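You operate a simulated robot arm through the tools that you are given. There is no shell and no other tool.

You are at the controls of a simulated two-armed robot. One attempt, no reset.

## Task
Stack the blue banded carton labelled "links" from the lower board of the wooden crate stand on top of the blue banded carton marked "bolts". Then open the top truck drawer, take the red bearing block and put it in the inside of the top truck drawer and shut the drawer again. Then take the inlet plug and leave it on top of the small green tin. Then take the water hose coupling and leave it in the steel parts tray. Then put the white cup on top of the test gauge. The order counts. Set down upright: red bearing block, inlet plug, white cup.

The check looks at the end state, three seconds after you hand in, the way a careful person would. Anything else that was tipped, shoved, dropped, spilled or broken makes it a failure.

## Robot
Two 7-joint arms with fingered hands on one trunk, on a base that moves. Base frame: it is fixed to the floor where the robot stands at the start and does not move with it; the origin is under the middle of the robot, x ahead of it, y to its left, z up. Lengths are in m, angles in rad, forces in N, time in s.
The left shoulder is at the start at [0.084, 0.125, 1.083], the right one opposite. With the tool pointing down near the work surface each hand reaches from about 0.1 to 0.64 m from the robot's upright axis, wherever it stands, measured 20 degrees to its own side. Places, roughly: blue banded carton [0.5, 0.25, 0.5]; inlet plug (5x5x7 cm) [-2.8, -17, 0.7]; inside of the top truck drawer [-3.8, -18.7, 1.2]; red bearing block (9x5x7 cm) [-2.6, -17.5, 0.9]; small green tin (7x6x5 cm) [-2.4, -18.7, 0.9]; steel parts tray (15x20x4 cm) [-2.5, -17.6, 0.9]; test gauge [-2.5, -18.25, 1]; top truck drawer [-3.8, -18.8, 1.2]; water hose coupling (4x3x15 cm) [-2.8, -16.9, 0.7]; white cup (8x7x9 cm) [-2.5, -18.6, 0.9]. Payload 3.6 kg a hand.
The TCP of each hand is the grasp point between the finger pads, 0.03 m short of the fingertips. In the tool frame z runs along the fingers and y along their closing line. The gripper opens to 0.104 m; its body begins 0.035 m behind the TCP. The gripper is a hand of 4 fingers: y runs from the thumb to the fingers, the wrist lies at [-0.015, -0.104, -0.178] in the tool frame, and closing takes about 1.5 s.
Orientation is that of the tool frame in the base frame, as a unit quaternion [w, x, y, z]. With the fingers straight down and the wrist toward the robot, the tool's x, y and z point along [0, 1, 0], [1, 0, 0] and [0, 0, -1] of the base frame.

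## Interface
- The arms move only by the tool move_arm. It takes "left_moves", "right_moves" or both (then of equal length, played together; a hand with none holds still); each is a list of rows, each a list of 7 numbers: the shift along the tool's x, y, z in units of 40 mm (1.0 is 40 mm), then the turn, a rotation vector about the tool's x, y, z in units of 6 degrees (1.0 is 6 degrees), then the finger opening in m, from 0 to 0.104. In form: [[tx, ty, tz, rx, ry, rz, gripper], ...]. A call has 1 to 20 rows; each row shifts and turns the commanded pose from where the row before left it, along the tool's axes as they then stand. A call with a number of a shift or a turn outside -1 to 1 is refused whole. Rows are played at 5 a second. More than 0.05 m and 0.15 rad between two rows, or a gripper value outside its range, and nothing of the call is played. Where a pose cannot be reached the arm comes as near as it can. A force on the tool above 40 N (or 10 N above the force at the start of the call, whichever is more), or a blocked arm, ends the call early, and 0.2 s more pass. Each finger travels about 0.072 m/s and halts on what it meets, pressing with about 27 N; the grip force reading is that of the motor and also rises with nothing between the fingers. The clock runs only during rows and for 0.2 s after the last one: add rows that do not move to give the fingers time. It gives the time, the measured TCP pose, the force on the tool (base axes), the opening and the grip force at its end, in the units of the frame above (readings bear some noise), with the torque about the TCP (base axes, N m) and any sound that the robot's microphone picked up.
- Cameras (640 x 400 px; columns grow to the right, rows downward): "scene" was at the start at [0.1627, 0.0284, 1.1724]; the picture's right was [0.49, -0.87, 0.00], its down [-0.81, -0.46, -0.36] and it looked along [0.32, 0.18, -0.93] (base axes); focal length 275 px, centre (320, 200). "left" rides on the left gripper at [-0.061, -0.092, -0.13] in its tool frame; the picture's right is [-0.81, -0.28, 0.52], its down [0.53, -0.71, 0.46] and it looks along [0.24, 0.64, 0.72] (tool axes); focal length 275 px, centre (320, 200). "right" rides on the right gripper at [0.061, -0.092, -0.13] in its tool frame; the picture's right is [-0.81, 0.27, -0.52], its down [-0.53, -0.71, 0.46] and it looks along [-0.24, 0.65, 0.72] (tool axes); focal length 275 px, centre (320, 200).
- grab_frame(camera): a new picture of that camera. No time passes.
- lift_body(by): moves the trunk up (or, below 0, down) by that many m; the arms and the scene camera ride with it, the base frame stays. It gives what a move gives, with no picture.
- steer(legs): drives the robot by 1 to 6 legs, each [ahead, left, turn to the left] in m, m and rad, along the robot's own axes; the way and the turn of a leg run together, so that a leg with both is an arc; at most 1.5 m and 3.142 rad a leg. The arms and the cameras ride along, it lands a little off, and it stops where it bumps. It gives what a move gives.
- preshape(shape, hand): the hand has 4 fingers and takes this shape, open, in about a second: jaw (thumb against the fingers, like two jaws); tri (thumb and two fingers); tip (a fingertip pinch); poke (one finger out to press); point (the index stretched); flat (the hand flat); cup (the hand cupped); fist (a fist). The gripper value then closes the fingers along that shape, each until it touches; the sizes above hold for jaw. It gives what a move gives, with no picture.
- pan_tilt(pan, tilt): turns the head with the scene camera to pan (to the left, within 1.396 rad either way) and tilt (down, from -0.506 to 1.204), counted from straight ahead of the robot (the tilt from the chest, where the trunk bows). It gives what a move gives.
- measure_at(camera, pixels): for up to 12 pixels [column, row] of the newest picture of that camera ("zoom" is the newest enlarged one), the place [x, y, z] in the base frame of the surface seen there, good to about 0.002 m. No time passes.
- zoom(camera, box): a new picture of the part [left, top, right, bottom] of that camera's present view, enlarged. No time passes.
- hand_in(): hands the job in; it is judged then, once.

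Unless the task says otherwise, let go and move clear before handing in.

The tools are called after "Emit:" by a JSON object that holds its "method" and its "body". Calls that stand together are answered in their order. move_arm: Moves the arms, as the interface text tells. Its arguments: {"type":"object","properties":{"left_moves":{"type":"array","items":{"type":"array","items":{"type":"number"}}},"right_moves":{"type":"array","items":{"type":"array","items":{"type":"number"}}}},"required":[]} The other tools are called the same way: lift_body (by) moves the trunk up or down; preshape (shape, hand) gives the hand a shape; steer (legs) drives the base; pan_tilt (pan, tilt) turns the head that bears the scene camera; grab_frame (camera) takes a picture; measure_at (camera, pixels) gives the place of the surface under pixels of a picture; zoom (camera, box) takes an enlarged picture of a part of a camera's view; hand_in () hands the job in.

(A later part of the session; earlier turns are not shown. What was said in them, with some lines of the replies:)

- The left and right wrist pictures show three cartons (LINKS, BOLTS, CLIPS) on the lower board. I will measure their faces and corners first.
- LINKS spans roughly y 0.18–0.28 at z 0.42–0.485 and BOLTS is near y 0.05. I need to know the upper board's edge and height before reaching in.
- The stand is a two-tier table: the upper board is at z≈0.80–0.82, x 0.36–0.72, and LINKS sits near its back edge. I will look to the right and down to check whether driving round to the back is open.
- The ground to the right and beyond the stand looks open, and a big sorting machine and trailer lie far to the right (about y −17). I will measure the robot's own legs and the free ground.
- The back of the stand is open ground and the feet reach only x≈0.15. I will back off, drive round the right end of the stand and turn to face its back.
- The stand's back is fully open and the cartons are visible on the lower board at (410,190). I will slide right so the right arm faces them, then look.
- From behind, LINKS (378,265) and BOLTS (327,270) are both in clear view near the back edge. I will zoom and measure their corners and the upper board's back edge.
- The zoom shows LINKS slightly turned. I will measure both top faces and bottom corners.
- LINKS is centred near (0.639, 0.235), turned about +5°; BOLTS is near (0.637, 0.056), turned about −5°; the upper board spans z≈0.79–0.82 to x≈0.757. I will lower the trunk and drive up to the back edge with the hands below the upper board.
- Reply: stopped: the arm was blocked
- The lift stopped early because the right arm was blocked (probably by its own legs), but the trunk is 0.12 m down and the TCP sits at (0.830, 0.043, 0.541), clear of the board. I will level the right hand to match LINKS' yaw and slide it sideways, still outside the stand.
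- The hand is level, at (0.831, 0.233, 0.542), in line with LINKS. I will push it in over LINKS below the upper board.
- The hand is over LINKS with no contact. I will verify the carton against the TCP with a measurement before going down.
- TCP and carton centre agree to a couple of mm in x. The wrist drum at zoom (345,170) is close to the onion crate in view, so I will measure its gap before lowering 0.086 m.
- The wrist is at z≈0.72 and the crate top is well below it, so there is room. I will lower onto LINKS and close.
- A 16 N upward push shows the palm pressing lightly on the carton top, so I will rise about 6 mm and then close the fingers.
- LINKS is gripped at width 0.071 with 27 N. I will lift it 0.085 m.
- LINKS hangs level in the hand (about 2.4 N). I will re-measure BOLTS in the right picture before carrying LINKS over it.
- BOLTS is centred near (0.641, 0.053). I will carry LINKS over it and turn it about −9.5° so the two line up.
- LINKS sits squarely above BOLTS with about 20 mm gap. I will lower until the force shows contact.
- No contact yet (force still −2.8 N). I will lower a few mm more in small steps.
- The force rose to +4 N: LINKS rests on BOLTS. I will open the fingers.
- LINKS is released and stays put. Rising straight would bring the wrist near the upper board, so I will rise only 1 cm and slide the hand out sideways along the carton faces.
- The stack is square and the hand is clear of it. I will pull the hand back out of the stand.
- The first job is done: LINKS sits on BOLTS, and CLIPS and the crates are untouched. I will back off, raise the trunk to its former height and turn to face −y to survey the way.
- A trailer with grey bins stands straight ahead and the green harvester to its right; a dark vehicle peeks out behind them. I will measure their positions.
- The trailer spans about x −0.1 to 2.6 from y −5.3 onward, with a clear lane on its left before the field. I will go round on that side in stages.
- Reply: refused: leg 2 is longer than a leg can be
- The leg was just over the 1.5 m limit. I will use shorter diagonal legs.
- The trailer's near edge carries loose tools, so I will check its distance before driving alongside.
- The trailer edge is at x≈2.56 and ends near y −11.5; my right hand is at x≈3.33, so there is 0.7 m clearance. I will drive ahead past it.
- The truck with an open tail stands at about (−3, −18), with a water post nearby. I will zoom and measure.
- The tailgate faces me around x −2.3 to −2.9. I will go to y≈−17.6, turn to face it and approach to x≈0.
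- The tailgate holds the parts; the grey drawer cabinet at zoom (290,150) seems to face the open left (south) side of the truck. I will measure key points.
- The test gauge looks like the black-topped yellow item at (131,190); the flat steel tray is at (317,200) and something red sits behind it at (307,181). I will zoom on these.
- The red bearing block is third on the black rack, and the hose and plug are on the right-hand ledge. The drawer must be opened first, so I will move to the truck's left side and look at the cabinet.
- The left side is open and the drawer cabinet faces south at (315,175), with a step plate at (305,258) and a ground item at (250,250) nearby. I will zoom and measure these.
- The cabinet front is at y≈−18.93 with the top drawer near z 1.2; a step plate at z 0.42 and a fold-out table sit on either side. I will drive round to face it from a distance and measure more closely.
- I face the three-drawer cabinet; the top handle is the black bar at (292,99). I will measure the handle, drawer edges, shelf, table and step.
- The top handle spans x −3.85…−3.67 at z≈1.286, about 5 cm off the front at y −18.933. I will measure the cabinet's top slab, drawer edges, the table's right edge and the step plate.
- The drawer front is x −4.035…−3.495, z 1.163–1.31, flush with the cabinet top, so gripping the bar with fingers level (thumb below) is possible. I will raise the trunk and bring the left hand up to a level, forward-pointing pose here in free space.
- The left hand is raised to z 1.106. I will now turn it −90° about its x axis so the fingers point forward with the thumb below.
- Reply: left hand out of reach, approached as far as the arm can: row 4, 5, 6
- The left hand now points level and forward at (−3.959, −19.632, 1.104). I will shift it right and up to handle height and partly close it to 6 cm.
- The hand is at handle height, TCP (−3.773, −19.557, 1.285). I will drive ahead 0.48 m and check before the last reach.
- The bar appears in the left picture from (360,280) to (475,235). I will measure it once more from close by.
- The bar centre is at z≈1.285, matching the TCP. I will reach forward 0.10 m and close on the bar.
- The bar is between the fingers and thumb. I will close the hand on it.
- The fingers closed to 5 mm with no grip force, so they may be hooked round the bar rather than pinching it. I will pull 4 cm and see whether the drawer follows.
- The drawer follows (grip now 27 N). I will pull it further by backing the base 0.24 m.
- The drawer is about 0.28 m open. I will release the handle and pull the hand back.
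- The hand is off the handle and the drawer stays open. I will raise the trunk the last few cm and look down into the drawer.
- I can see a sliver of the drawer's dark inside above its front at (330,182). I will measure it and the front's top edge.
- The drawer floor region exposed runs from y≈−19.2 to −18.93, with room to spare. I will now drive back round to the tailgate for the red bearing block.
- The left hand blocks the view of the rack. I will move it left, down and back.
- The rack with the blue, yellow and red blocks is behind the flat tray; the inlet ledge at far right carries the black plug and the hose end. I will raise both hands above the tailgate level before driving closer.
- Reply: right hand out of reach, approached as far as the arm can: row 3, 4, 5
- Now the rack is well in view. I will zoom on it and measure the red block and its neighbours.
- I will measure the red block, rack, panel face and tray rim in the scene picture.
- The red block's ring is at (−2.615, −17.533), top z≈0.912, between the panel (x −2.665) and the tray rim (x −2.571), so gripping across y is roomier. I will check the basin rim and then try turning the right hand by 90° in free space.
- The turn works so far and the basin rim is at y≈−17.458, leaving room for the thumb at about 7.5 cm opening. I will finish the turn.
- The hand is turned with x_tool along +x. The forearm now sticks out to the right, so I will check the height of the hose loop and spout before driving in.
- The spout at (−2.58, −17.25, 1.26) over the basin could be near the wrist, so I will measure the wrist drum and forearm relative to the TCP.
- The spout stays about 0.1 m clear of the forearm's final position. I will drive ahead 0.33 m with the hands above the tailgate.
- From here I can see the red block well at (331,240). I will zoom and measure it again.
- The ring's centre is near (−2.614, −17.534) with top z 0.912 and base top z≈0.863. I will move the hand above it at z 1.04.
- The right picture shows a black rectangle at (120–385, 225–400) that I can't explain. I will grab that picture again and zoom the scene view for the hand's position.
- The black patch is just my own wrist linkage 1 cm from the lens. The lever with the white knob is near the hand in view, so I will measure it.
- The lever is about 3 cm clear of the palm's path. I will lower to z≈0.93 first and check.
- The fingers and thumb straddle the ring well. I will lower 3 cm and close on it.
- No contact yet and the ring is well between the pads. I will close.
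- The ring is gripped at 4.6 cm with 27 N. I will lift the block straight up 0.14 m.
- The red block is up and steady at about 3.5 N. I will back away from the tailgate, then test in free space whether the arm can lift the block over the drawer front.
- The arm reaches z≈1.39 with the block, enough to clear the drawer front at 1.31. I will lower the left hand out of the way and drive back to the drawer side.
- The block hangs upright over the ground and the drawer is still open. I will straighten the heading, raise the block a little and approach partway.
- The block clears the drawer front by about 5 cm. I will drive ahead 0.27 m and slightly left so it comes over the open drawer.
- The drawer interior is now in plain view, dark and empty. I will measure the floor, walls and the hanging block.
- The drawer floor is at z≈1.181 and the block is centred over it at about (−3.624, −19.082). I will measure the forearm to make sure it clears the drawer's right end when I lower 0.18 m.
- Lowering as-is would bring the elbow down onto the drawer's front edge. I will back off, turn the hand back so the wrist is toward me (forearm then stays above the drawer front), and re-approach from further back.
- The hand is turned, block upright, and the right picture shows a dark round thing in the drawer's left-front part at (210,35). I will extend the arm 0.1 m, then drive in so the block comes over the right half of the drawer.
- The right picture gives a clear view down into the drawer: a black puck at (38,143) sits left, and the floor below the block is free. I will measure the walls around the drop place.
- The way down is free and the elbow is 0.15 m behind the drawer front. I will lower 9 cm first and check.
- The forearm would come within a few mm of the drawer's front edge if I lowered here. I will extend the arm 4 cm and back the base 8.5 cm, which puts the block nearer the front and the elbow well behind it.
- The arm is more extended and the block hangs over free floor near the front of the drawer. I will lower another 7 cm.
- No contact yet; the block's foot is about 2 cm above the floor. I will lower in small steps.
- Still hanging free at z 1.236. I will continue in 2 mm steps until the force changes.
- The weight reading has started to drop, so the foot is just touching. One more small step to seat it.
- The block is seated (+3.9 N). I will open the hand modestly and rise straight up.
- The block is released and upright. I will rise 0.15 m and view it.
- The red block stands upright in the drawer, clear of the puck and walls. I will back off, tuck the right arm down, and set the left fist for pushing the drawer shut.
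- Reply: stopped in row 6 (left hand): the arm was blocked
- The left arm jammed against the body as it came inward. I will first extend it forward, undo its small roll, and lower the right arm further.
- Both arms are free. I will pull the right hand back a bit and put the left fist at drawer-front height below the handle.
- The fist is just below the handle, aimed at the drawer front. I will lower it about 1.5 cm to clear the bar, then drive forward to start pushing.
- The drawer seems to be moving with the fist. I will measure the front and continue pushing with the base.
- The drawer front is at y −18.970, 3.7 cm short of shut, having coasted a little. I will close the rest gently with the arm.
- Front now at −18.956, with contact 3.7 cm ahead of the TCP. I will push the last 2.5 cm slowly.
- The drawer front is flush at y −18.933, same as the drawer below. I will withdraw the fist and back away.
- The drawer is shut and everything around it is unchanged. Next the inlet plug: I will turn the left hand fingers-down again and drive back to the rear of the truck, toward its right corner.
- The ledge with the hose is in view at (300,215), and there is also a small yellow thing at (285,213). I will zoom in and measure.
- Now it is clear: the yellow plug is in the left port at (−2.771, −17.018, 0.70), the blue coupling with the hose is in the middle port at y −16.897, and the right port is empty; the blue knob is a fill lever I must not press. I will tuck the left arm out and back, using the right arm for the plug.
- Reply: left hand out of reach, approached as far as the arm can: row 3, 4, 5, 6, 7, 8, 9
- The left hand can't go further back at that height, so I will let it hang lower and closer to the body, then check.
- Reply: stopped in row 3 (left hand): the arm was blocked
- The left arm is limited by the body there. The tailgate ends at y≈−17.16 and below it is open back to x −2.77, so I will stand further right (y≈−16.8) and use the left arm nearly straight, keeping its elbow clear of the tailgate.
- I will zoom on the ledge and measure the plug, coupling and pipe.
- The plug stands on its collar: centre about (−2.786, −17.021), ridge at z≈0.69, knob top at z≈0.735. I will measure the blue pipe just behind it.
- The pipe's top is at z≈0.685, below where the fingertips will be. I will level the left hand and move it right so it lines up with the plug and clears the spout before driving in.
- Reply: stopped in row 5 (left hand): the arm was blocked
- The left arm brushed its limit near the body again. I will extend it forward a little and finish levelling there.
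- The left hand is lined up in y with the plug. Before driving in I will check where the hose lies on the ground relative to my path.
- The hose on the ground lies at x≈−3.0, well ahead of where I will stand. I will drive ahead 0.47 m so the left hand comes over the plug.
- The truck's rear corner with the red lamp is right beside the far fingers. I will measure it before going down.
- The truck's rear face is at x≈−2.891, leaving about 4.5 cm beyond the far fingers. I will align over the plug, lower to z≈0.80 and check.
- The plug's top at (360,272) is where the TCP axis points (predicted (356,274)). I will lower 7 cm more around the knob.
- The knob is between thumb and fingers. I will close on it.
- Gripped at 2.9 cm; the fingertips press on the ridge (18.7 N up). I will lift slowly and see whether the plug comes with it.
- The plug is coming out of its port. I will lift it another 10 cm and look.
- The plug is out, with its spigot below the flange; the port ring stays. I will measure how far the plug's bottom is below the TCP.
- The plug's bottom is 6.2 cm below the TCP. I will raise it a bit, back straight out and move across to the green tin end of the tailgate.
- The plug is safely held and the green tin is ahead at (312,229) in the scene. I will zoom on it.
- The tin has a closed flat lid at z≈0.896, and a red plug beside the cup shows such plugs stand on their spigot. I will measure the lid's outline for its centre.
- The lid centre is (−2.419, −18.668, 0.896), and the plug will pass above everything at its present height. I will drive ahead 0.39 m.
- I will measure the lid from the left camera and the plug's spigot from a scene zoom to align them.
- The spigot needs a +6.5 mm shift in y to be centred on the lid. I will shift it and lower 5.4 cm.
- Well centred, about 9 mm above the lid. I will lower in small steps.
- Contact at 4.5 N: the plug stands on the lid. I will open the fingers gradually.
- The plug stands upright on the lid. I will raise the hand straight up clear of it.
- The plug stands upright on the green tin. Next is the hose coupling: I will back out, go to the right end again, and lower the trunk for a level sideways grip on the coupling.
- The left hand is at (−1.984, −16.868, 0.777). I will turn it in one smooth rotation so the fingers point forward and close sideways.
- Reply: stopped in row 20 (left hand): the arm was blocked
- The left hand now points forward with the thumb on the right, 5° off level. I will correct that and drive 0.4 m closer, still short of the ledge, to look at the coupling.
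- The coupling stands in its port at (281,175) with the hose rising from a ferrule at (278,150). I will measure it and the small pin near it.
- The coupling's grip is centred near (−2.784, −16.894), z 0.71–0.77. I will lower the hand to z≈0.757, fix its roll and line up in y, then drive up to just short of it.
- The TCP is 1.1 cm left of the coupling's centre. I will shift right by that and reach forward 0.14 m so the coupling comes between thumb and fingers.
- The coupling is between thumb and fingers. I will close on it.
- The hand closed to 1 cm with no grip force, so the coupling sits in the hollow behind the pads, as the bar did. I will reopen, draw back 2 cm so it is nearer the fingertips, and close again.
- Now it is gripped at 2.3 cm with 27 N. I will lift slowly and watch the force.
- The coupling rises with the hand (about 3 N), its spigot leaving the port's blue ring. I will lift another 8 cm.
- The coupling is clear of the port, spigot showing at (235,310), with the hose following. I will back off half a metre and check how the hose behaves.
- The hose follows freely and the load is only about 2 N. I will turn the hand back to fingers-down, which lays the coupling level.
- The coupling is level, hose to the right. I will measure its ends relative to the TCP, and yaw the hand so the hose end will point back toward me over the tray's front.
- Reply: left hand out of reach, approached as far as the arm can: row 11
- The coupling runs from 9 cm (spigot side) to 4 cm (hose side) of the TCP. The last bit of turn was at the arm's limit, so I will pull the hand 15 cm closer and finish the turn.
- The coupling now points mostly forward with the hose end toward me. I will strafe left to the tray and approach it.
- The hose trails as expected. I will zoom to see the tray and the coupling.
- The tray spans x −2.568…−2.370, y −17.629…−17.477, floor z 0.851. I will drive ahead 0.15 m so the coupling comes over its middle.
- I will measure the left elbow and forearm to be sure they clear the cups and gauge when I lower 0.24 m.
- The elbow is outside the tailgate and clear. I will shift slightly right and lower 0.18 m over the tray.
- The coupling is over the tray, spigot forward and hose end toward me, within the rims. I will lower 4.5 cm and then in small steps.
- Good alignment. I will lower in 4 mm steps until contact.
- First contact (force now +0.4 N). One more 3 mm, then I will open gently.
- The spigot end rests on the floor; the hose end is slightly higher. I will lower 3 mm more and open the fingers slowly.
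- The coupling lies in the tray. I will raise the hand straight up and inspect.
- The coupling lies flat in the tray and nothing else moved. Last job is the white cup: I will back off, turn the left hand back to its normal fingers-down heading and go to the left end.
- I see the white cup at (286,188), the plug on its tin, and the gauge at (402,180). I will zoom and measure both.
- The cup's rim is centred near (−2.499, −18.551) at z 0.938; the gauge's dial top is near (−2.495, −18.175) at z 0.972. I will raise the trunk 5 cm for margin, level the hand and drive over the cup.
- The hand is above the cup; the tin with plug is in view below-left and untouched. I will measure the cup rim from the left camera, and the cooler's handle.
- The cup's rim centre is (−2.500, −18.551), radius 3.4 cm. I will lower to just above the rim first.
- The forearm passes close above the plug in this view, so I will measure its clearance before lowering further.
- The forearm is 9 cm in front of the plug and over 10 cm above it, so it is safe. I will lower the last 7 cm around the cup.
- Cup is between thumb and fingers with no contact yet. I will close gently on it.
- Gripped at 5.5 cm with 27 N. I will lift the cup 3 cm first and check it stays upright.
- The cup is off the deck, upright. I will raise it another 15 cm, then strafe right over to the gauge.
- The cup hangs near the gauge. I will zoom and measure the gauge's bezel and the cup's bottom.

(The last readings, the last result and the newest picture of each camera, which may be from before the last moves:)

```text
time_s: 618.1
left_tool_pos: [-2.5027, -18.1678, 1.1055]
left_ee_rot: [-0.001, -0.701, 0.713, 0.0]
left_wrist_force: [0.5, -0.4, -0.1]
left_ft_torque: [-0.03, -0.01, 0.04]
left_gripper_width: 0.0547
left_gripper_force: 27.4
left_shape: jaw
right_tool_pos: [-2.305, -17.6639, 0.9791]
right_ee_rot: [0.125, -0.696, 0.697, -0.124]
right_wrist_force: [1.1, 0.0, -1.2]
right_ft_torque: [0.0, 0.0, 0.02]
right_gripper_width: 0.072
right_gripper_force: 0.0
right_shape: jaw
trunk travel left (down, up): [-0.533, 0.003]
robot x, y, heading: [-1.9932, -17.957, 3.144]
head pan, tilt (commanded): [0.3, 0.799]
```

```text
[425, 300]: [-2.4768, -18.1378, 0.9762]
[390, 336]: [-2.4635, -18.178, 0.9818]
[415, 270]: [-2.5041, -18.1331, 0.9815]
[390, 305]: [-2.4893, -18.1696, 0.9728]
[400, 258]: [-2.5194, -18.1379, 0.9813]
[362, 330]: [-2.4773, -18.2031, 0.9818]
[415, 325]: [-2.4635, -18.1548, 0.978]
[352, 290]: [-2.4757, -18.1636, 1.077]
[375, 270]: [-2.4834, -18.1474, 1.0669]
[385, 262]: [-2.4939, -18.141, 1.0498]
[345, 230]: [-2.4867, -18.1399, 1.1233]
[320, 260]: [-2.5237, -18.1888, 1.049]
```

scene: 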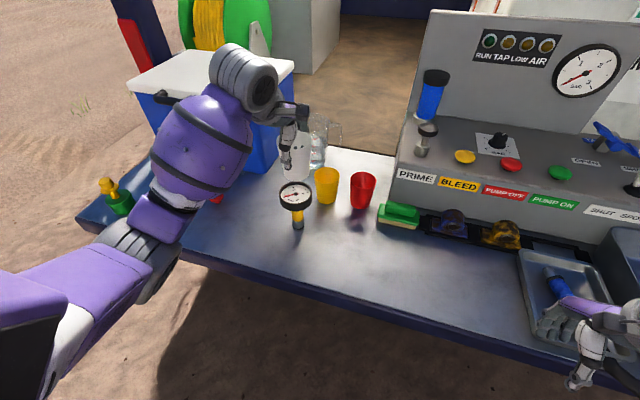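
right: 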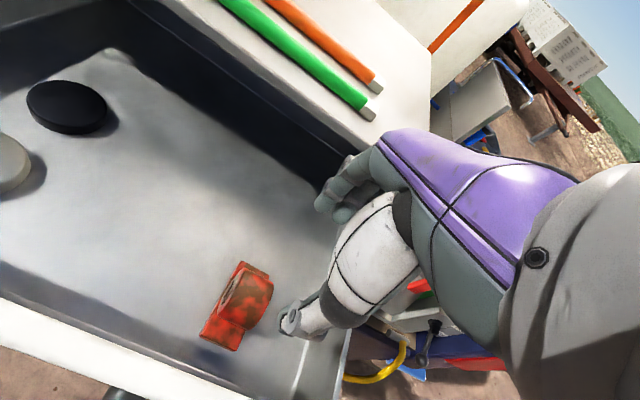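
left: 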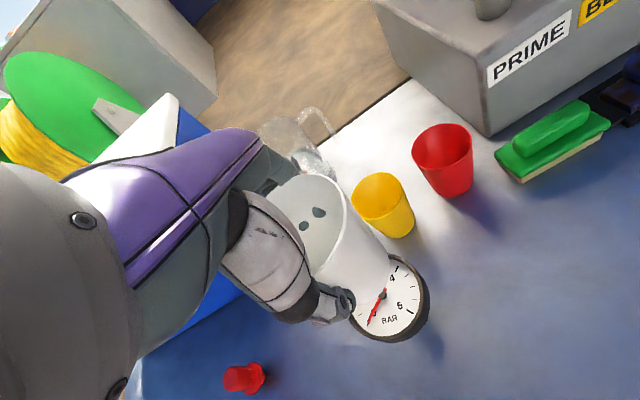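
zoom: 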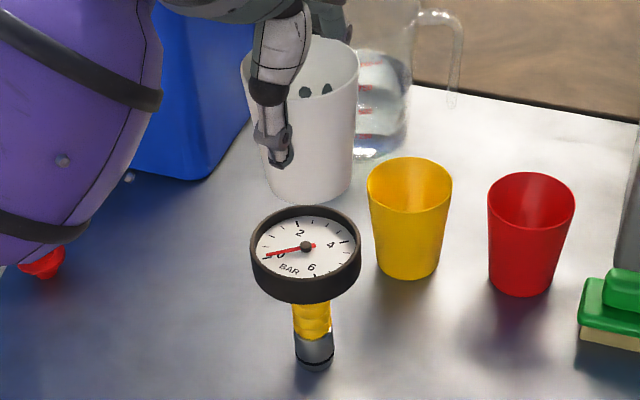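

The bezel is centred at (−2.500, −18.1705), rim z 0.982, face z≈0.974; the cup's axis is about 5 mm off. I will correct that and lower to just above the bezel.

Emit:
{"method": "move_arm", "body": {"left_moves": [[0.1, -0.08, 0, 0, 0, 0, 0.05], [0, 0, 0.4, 0, 0, 0, 0.05], [0, 0, 0.4, 0, 0, 0, 0.05], [0, 0, 0.25, 0, 0, 0, 0.05], [0, 0, 0, 0, 0, 0, 0.05]]}}

Emit:
{"method": "zoom", "body": {"camera": "scene", "box": [240, 120, 360, 240]}}

Emit:
{"method": "measure_at", "body": {"camera": "zoom", "pixels": [[300, 225], [275, 222], [330, 225], [345, 220], [262, 215], [250, 240], [355, 240], [300, 290], [300, 240], [295, 235], [318, 235], [360, 250]]}}

Emit:
{"method": "grab_frame", "body": {"camera": "left"}}

```text
time_s: 619.3
left_tool_pos: [-2.4991, -18.1728, 1.0617]
left_ee_rot: [-0.001, -0.701, 0.713, 0.001]
left_wrist_force: [-0.2, -0.5, -0.4]
left_ft_torque: [-0.01, 0.02, 0.04]
left_gripper_width: 0.0545
left_gripper_force: 26.8
left_shape: jaw
right_tool_pos: [-2.3045, -17.6641, 0.9789]
right_ee_rot: [0.125, -0.695, 0.697, -0.124]
right_wrist_force: [0.1, -0.7, 0.5]
right_ft_torque: [0.02, -0.03, -0.02]
right_gripper_width: 0.0717
right_gripper_force: 0.1
right_shape: jaw
trunk travel left (down, up): [-0.533, 0.003]
robot x, y, heading: [-1.9904, -17.9533, 3.141]
head pan, tilt (commanded): [0.3, 0.799]
```

```text
3.33 times, centred on (300, 180) of scene
```

zoom: 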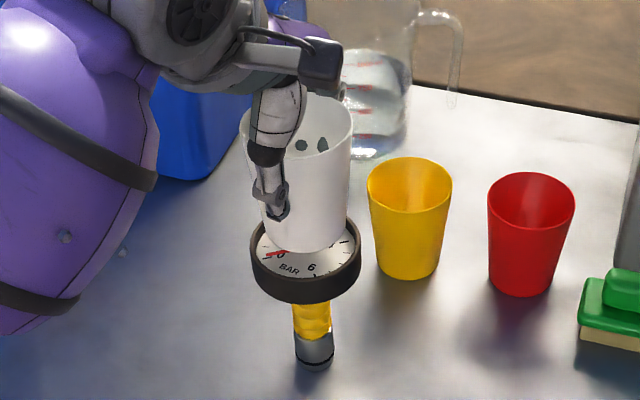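

```text
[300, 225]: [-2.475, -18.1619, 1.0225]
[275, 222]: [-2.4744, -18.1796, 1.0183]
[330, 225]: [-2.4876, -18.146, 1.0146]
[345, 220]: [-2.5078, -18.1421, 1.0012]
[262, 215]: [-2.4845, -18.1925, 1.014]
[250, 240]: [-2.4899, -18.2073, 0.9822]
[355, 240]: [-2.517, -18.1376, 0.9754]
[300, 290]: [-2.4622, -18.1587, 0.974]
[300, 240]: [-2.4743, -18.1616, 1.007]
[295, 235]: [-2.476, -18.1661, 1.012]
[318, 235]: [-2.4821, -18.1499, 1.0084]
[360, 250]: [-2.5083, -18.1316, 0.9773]
```

```text
taken
```

left: 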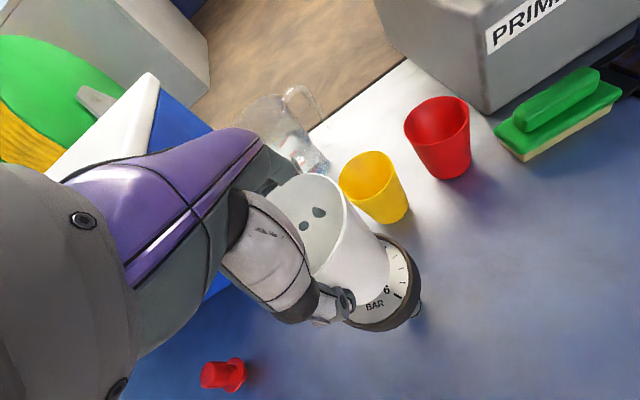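

The cup is centred on the bezel within about 1 mm, its bottom 1.5 cm above the face. I will lower in small steps.

Emit:
{"method": "move_arm", "body": {"left_moves": [[0, 0, 0.15, 0, 0, 0, 0.05], [0, 0, 0.12, 0, 0, 0, 0.05], [0, 0, 0, 0, 0, 0, 0.05]]}}

Emit:
{"method": "zoom", "body": {"camera": "scene", "box": [240, 120, 360, 240]}}

```text
time_s: 620.1
left_tool_pos: [-2.5001, -18.1735, 1.0515]
left_ee_rot: [-0.001, -0.701, 0.713, 0.001]
left_wrist_force: [0.1, 0.2, 1.5]
left_ft_torque: [-0.03, 0.03, 0.0]
left_gripper_width: 0.0549
left_gripper_force: 27.3
left_shape: jaw
right_tool_pos: [-2.3048, -17.6633, 0.9784]
right_ee_rot: [0.125, -0.696, 0.696, -0.124]
right_wrist_force: [-0.2, -0.4, -0.7]
right_ft_torque: [0.06, 0.0, 0.04]
right_gripper_width: 0.0719
right_gripper_force: 0.2
right_shape: jaw
trunk travel left (down, up): [-0.533, 0.003]
robot x, y, heading: [-1.9888, -17.9569, 3.144]
head pan, tilt (commanded): [0.3, 0.799]
```

```text
3.33 times, centred on (300, 180) of scene
```

zoom: 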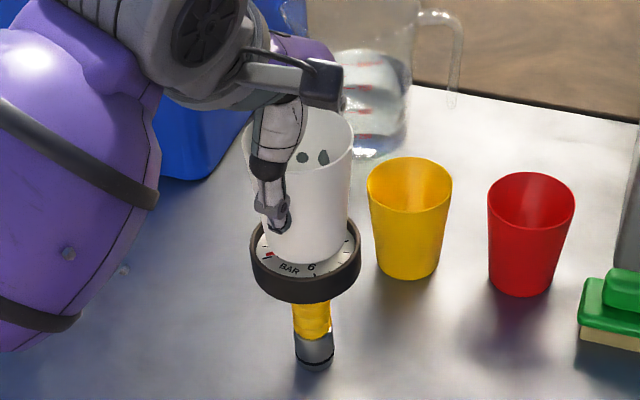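

A slight 1.5 N appears, maybe first contact. I will go 2 mm further and check.

Emit:
{"method": "move_arm", "body": {"left_moves": [[0, 0, 0.05, 0, 0, 0, 0.05], [0, 0, 0, 0, 0, 0, 0.05]]}}

Emit:
{"method": "zoom", "body": {"camera": "scene", "box": [240, 120, 360, 240]}}

```text
time_s: 620.7
left_tool_pos: [-2.5011, -18.1726, 1.0517]
left_ee_rot: [-0.002, -0.701, 0.713, 0.001]
left_wrist_force: [0.8, -0.7, 9.5]
left_ft_torque: [-0.03, 0.07, -0.01]
left_gripper_width: 0.0547
left_gripper_force: 27.1
left_shape: jaw
right_tool_pos: [-2.3041, -17.664, 0.9797]
right_ee_rot: [0.125, -0.696, 0.696, -0.124]
right_wrist_force: [0.0, 0.1, 0.1]
right_ft_torque: [-0.01, -0.03, 0.01]
right_gripper_width: 0.0715
right_gripper_force: 0.0
right_shape: jaw
trunk travel left (down, up): [-0.533, 0.003]
robot x, y, heading: [-1.987, -17.9539, 3.139]
head pan, tilt (commanded): [0.3, 0.799]
```

```text
3.33 times, centred on (300, 180) of scene
```

zoom: 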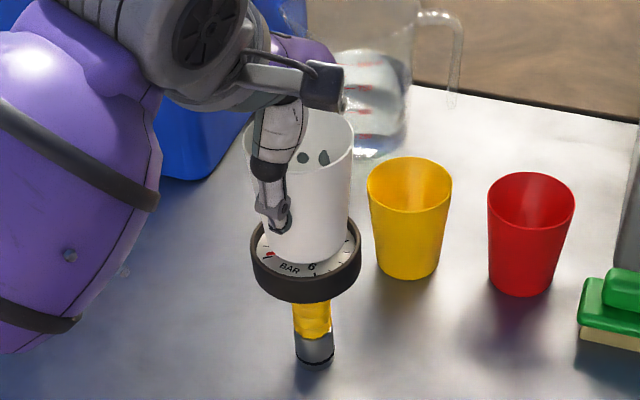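

Firm contact at 9.5 N: the cup stands on the gauge. I will ease up 1.5 mm and open the fingers gradually.

Emit:
{"method": "move_arm", "body": {"left_moves": [[0, 0, -0.035, 0, 0, 0, 0.05], [0, 0, 0, 0, 0, 0, 0.055], [0, 0, 0, 0, 0, 0, 0.058], [0, 0, 0, 0, 0, 0, 0.062], [0, 0, 0, 0, 0, 0, 0.068], [0, 0, 0, 0, 0, 0, 0.076], [0, 0, 0, 0, 0, 0, 0.086], [0, 0, 0, 0, 0, 0, 0.096], [0, 0, 0, 0, 0, 0, 0.104], [0, 0, 0, 0, 0, 0, 0.104]]}}

Emit:
{"method": "zoom", "body": {"camera": "scene", "box": [240, 120, 360, 240]}}

Emit:
{"method": "grab_frame", "body": {"camera": "left"}}

```text
time_s: 622.9
left_tool_pos: [-2.5013, -18.1724, 1.051]
left_ee_rot: [-0.001, -0.701, 0.713, 0.001]
left_wrist_force: [0.5, -0.2, 0.2]
left_ft_torque: [0.01, 0.01, 0.01]
left_gripper_width: 0.1034
left_gripper_force: 0.1
left_shape: jaw
right_tool_pos: [-2.3051, -17.6633, 0.9775]
right_ee_rot: [0.125, -0.695, 0.697, -0.125]
right_wrist_force: [-0.2, -0.7, 0.0]
right_ft_torque: [-0.01, -0.01, -0.03]
right_gripper_width: 0.0718
right_gripper_force: 0.1
right_shape: jaw
trunk travel left (down, up): [-0.533, 0.003]
robot x, y, heading: [-1.9881, -17.9521, 3.139]
head pan, tilt (commanded): [0.3, 0.799]
```

```text
3.33 times, centred on (300, 180) of scene
```

zoom: 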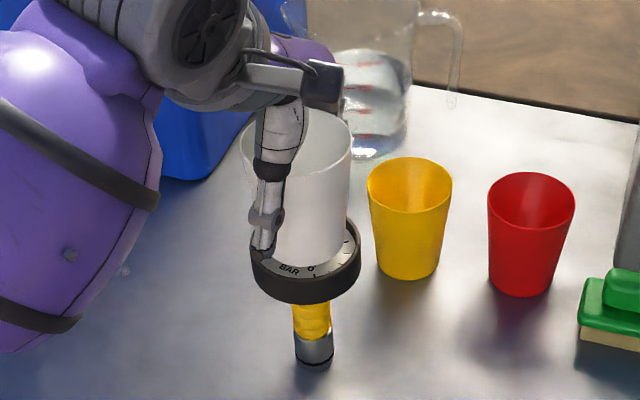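

```text
taken
```

left: 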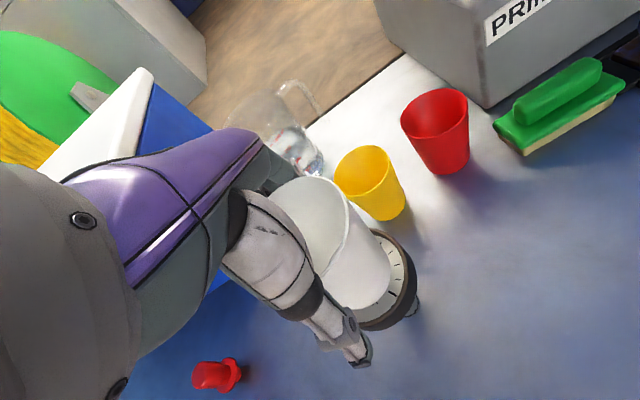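

The cup is free and stands on the gauge. I will lift the hand straight up slowly and clear.

Emit:
{"method": "move_arm", "body": {"left_moves": [[0, 0, -0.3, 0, 0, 0, 0.104], [0, 0, -0.4, 0, 0, 0, 0.104], [0, 0, -0.6, 0, 0, 0, 0.104], [0, 0, -0.7, 0, 0, 0, 0.104], [0, 0, -0.7, 0, 0, 0, 0.104], [0, 0, 0, 0, 0, 0, 0.104]]}}

Emit:
{"method": "zoom", "body": {"camera": "scene", "box": [240, 120, 360, 240]}}

Emit:
{"method": "grab_frame", "body": {"camera": "left"}}

```text
time_s: 624.3
left_tool_pos: [-2.4999, -18.1733, 1.1589]
left_ee_rot: [0.0, -0.701, 0.714, 0.0]
left_wrist_force: [0.3, 0.0, 0.0]
left_ft_torque: [0.0, 0.02, 0.0]
left_gripper_width: 0.1036
left_gripper_force: 0.1
left_shape: jaw
right_tool_pos: [-2.3055, -17.6628, 0.9795]
right_ee_rot: [-0.125, 0.697, -0.696, 0.124]
right_wrist_force: [-0.8, 0.6, -0.2]
right_ft_torque: [-0.02, -0.01, -0.02]
right_gripper_width: 0.0714
right_gripper_force: 0.0
right_shape: jaw
trunk travel left (down, up): [-0.533, 0.003]
robot x, y, heading: [-1.9893, -17.9547, 3.143]
head pan, tilt (commanded): [0.3, 0.799]
```

```text
3.33 times, centred on (300, 180) of scene
```

zoom: 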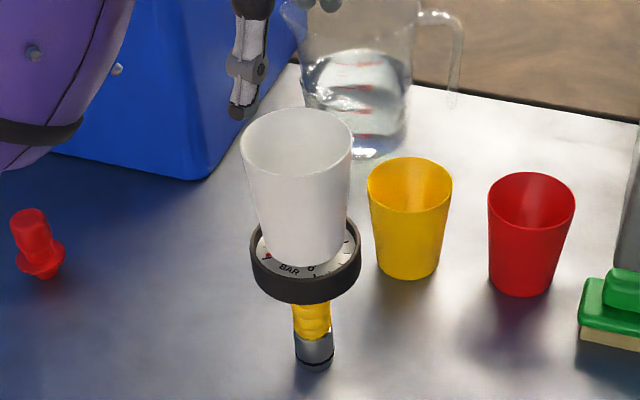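

```text
taken
```

left: 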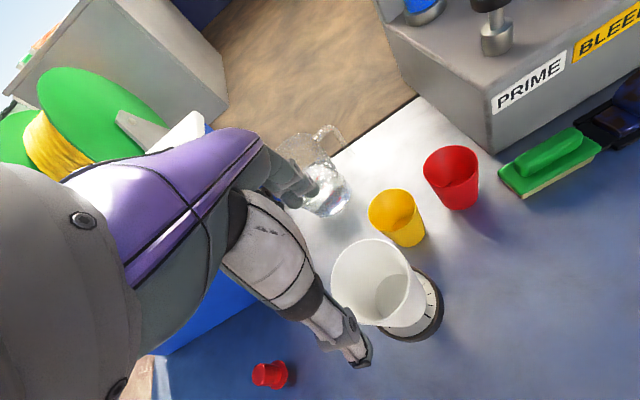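

The cup stands upright and centred on the gauge. I will rise a bit more, back away and do a last check of everything.

Emit:
{"method": "move_arm", "body": {"left_moves": [[0, 0, -0.7, 0, 0, 0, 0.104], [0, 0, -0.7, 0, 0, 0, 0.104], [0, 0, 0, 0, 0, 0, 0.104]]}}

Emit:
{"method": "steer", "body": {"legs": [[-0.6, 0, 0]]}}

Emit:
{"method": "pan_tilt", "body": {"pan": 0.0, "tilt": 0.45}}

Emit:
{"method": "grab_frame", "body": {"camera": "scene"}}

Emit:
{"method": "zoom", "body": {"camera": "scene", "box": [200, 120, 480, 260]}}

```text
time_s: 625.1
left_tool_pos: [-2.5006, -18.1724, 1.2162]
left_ee_rot: [0.001, -0.701, 0.713, 0.0]
left_wrist_force: [0.1, 0.8, 0.6]
left_ft_torque: [0.04, 0.02, 0.01]
left_gripper_width: 0.1036
left_gripper_force: 0.0
left_shape: jaw
right_tool_pos: [-2.3057, -17.6642, 0.9791]
right_ee_rot: [0.124, -0.696, 0.697, -0.124]
right_wrist_force: [0.5, 0.0, -0.3]
right_ft_torque: [0.0, -0.01, -0.02]
right_gripper_width: 0.0716
right_gripper_force: 0.1
right_shape: jaw
trunk travel left (down, up): [-0.533, 0.003]
robot x, y, heading: [-1.9909, -17.9545, 3.143]
head pan, tilt (commanded): [0.3, 0.799]
```

```text
time_s: 628.5
left_tool_pos: [-1.8998, -18.1729, 1.2162]
left_ee_rot: [-0.001, -0.7, 0.714, 0.001]
left_wrist_force: [-0.3, -0.5, 0.0]
left_ft_torque: [-0.02, -0.02, -0.01]
left_gripper_width: 0.1037
left_gripper_force: 0.1
left_shape: jaw
right_tool_pos: [-1.7024, -17.664, 0.98]
right_ee_rot: [0.124, -0.693, 0.699, -0.125]
right_wrist_force: [0.1, -0.5, 0.5]
right_ft_torque: [-0.04, 0.02, 0.01]
right_gripper_width: 0.0717
right_gripper_force: 0.1
right_shape: jaw
trunk travel left (down, up): [-0.533, 0.003]
robot x, y, heading: [-1.3894, -17.9538, 3.139]
head pan, tilt (commanded): [0.3, 0.799]
```

```text
time_s: 629.3
left_tool_pos: [-1.8996, -18.1725, 1.2171]
left_ee_rot: [0.0, -0.699, 0.715, 0.001]
left_wrist_force: [-0.7, -0.1, 0.0]
left_ft_torque: [0.01, -0.02, -0.02]
left_gripper_width: 0.1037
left_gripper_force: 0.1
left_shape: jaw
right_tool_pos: [-1.7019, -17.664, 0.9793]
right_ee_rot: [0.124, -0.694, 0.698, -0.125]
right_wrist_force: [-1.3, -0.1, 0.0]
right_ft_torque: [0.0, -0.01, 0.02]
right_gripper_width: 0.0716
right_gripper_force: 0.1
right_shape: jaw
trunk travel left (down, up): [-0.533, 0.003]
robot x, y, heading: [-1.3872, -17.9542, 3.135]
head pan, tilt (commanded): [0.0, 0.45]
```

```text
taken
```

scene: 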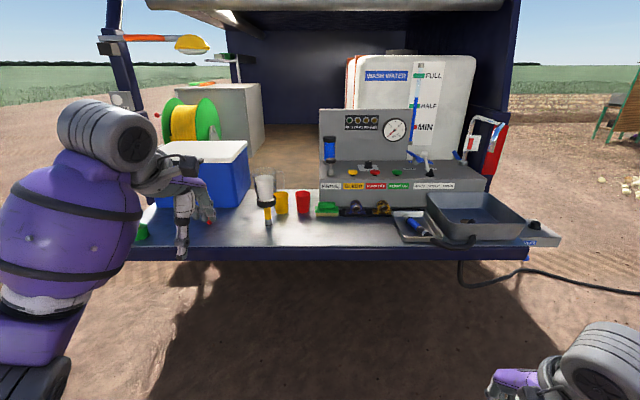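

```text
2.29 times, centred on (340, 190) of scene
```

zoom: 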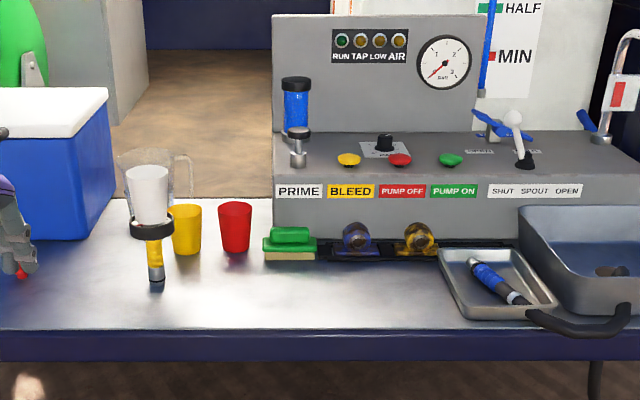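

The tray, cup and gauge look right; the left hand hides the tin. I will step right and check the plug on the tin and the shut drawer's surroundings once more.

Emit:
{"method": "steer", "body": {"legs": [[-0.2, 0.7, 0]]}}

Emit:
{"method": "pan_tilt", "body": {"pan": -0.2, "tilt": 0.4}}

Emit:
{"method": "grab_frame", "body": {"camera": "scene"}}

Emit:
{"method": "zoom", "body": {"camera": "scene", "box": [220, 120, 420, 245]}}

```text
time_s: 635.9
left_tool_pos: [-1.7004, -18.8744, 1.2167]
left_ee_rot: [-0.001, -0.701, 0.713, 0.0]
left_wrist_force: [-1.0, -0.9, 0.1]
left_ft_torque: [-0.02, 0.03, -0.02]
left_gripper_width: 0.1037
left_gripper_force: 0.1
left_shape: jaw
right_tool_pos: [-1.5036, -18.3652, 0.9791]
right_ee_rot: [0.126, -0.695, 0.697, -0.124]
right_wrist_force: [-0.7, 0.7, 0.5]
right_ft_torque: [-0.01, -0.03, -0.04]
right_gripper_width: 0.0717
right_gripper_force: 0.0
right_shape: jaw
trunk travel left (down, up): [-0.533, 0.003]
robot x, y, heading: [-1.1854, -18.6592, 3.136]
head pan, tilt (commanded): [0.0, 0.45]
```

```text
time_s: 636.6
left_tool_pos: [-1.7008, -18.8745, 1.2163]
left_ee_rot: [-0.001, -0.7, 0.714, 0.0]
left_wrist_force: [0.4, -0.1, 0.3]
left_ft_torque: [0.02, 0.04, -0.02]
left_gripper_width: 0.1039
left_gripper_force: 0.1
left_shape: jaw
right_tool_pos: [-1.505, -18.3651, 0.9795]
right_ee_rot: [0.125, -0.696, 0.697, -0.124]
right_wrist_force: [0.3, -0.7, -0.3]
right_ft_torque: [0.02, 0.0, -0.02]
right_gripper_width: 0.0715
right_gripper_force: 0.0
right_shape: jaw
trunk travel left (down, up): [-0.533, 0.003]
robot x, y, heading: [-1.1935, -18.6586, 3.142]
head pan, tilt (commanded): [-0.201, 0.4]
```

```text
taken
```

scene: 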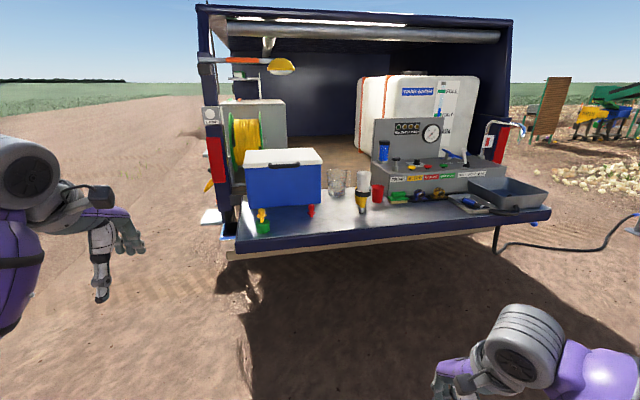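

```text
3.20 times, centred on (320, 182) of scene
```

zoom: 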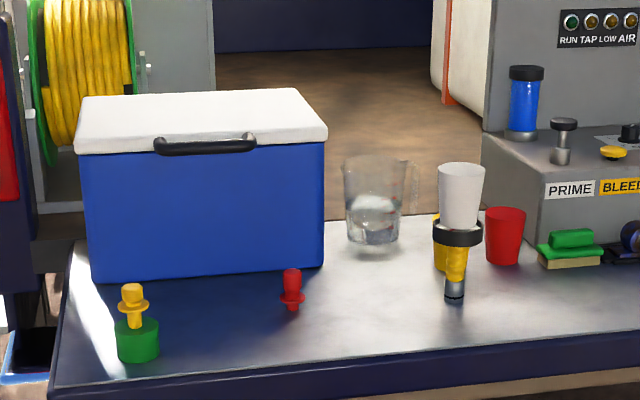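

The last views show every item where it should be:
- **Plug:** the yellow plug stands upright on the green tin at (132,310).
- **Cup:** the white cup stands upright on the gauge at (460,205).
- **Coupling:** it lies in the tray.
- **Drawer:** its front was flush with the drawer below when I measured it after closing.
- **Cartons:** LINKS sat squarely on BOLTS when I left the stand.

Both hands are clear, so I am handing in.

Emit:
{"method": "hand_in", "body": {}}

```text
The job is handed in.
```

I finished all five steps in the order you gave and handed the job in; I haven't seen the result of the check.

| Item | Where it is now | How I know |
|---|---|---|
| Links carton | On top of the bolts carton, edges lined up | Seen as I left the stand; I did not go back to look again |
| Red bearing block | Upright in the top truck drawer, drawer shut | Seen upright before closing; the drawer front measured flush with the one below. I did not reopen it to check the block stayed upright |
| Inlet plug (yellow) | Standing upright on the small green tin | Seen in the last pictures |
| Water hose coupling | Lying flat in the steel parts tray, spigot toward the truck | Seen in the last pictures |
| White cup | Standing upright on the test gauge | Seen in the last pictures |

The hose is still attached to the coupling and runs out over the front of the tray. In the pictures it appears to pass through the tray rim and the basin wall, so it doesn't seem to be a solid object in the simulation.

The drawer coasted a few centimetres during the first push to close it, and I closed the rest slowly. I saw nothing else tipped, spilled or moved, and both hands were empty and clear of everything at hand-in.
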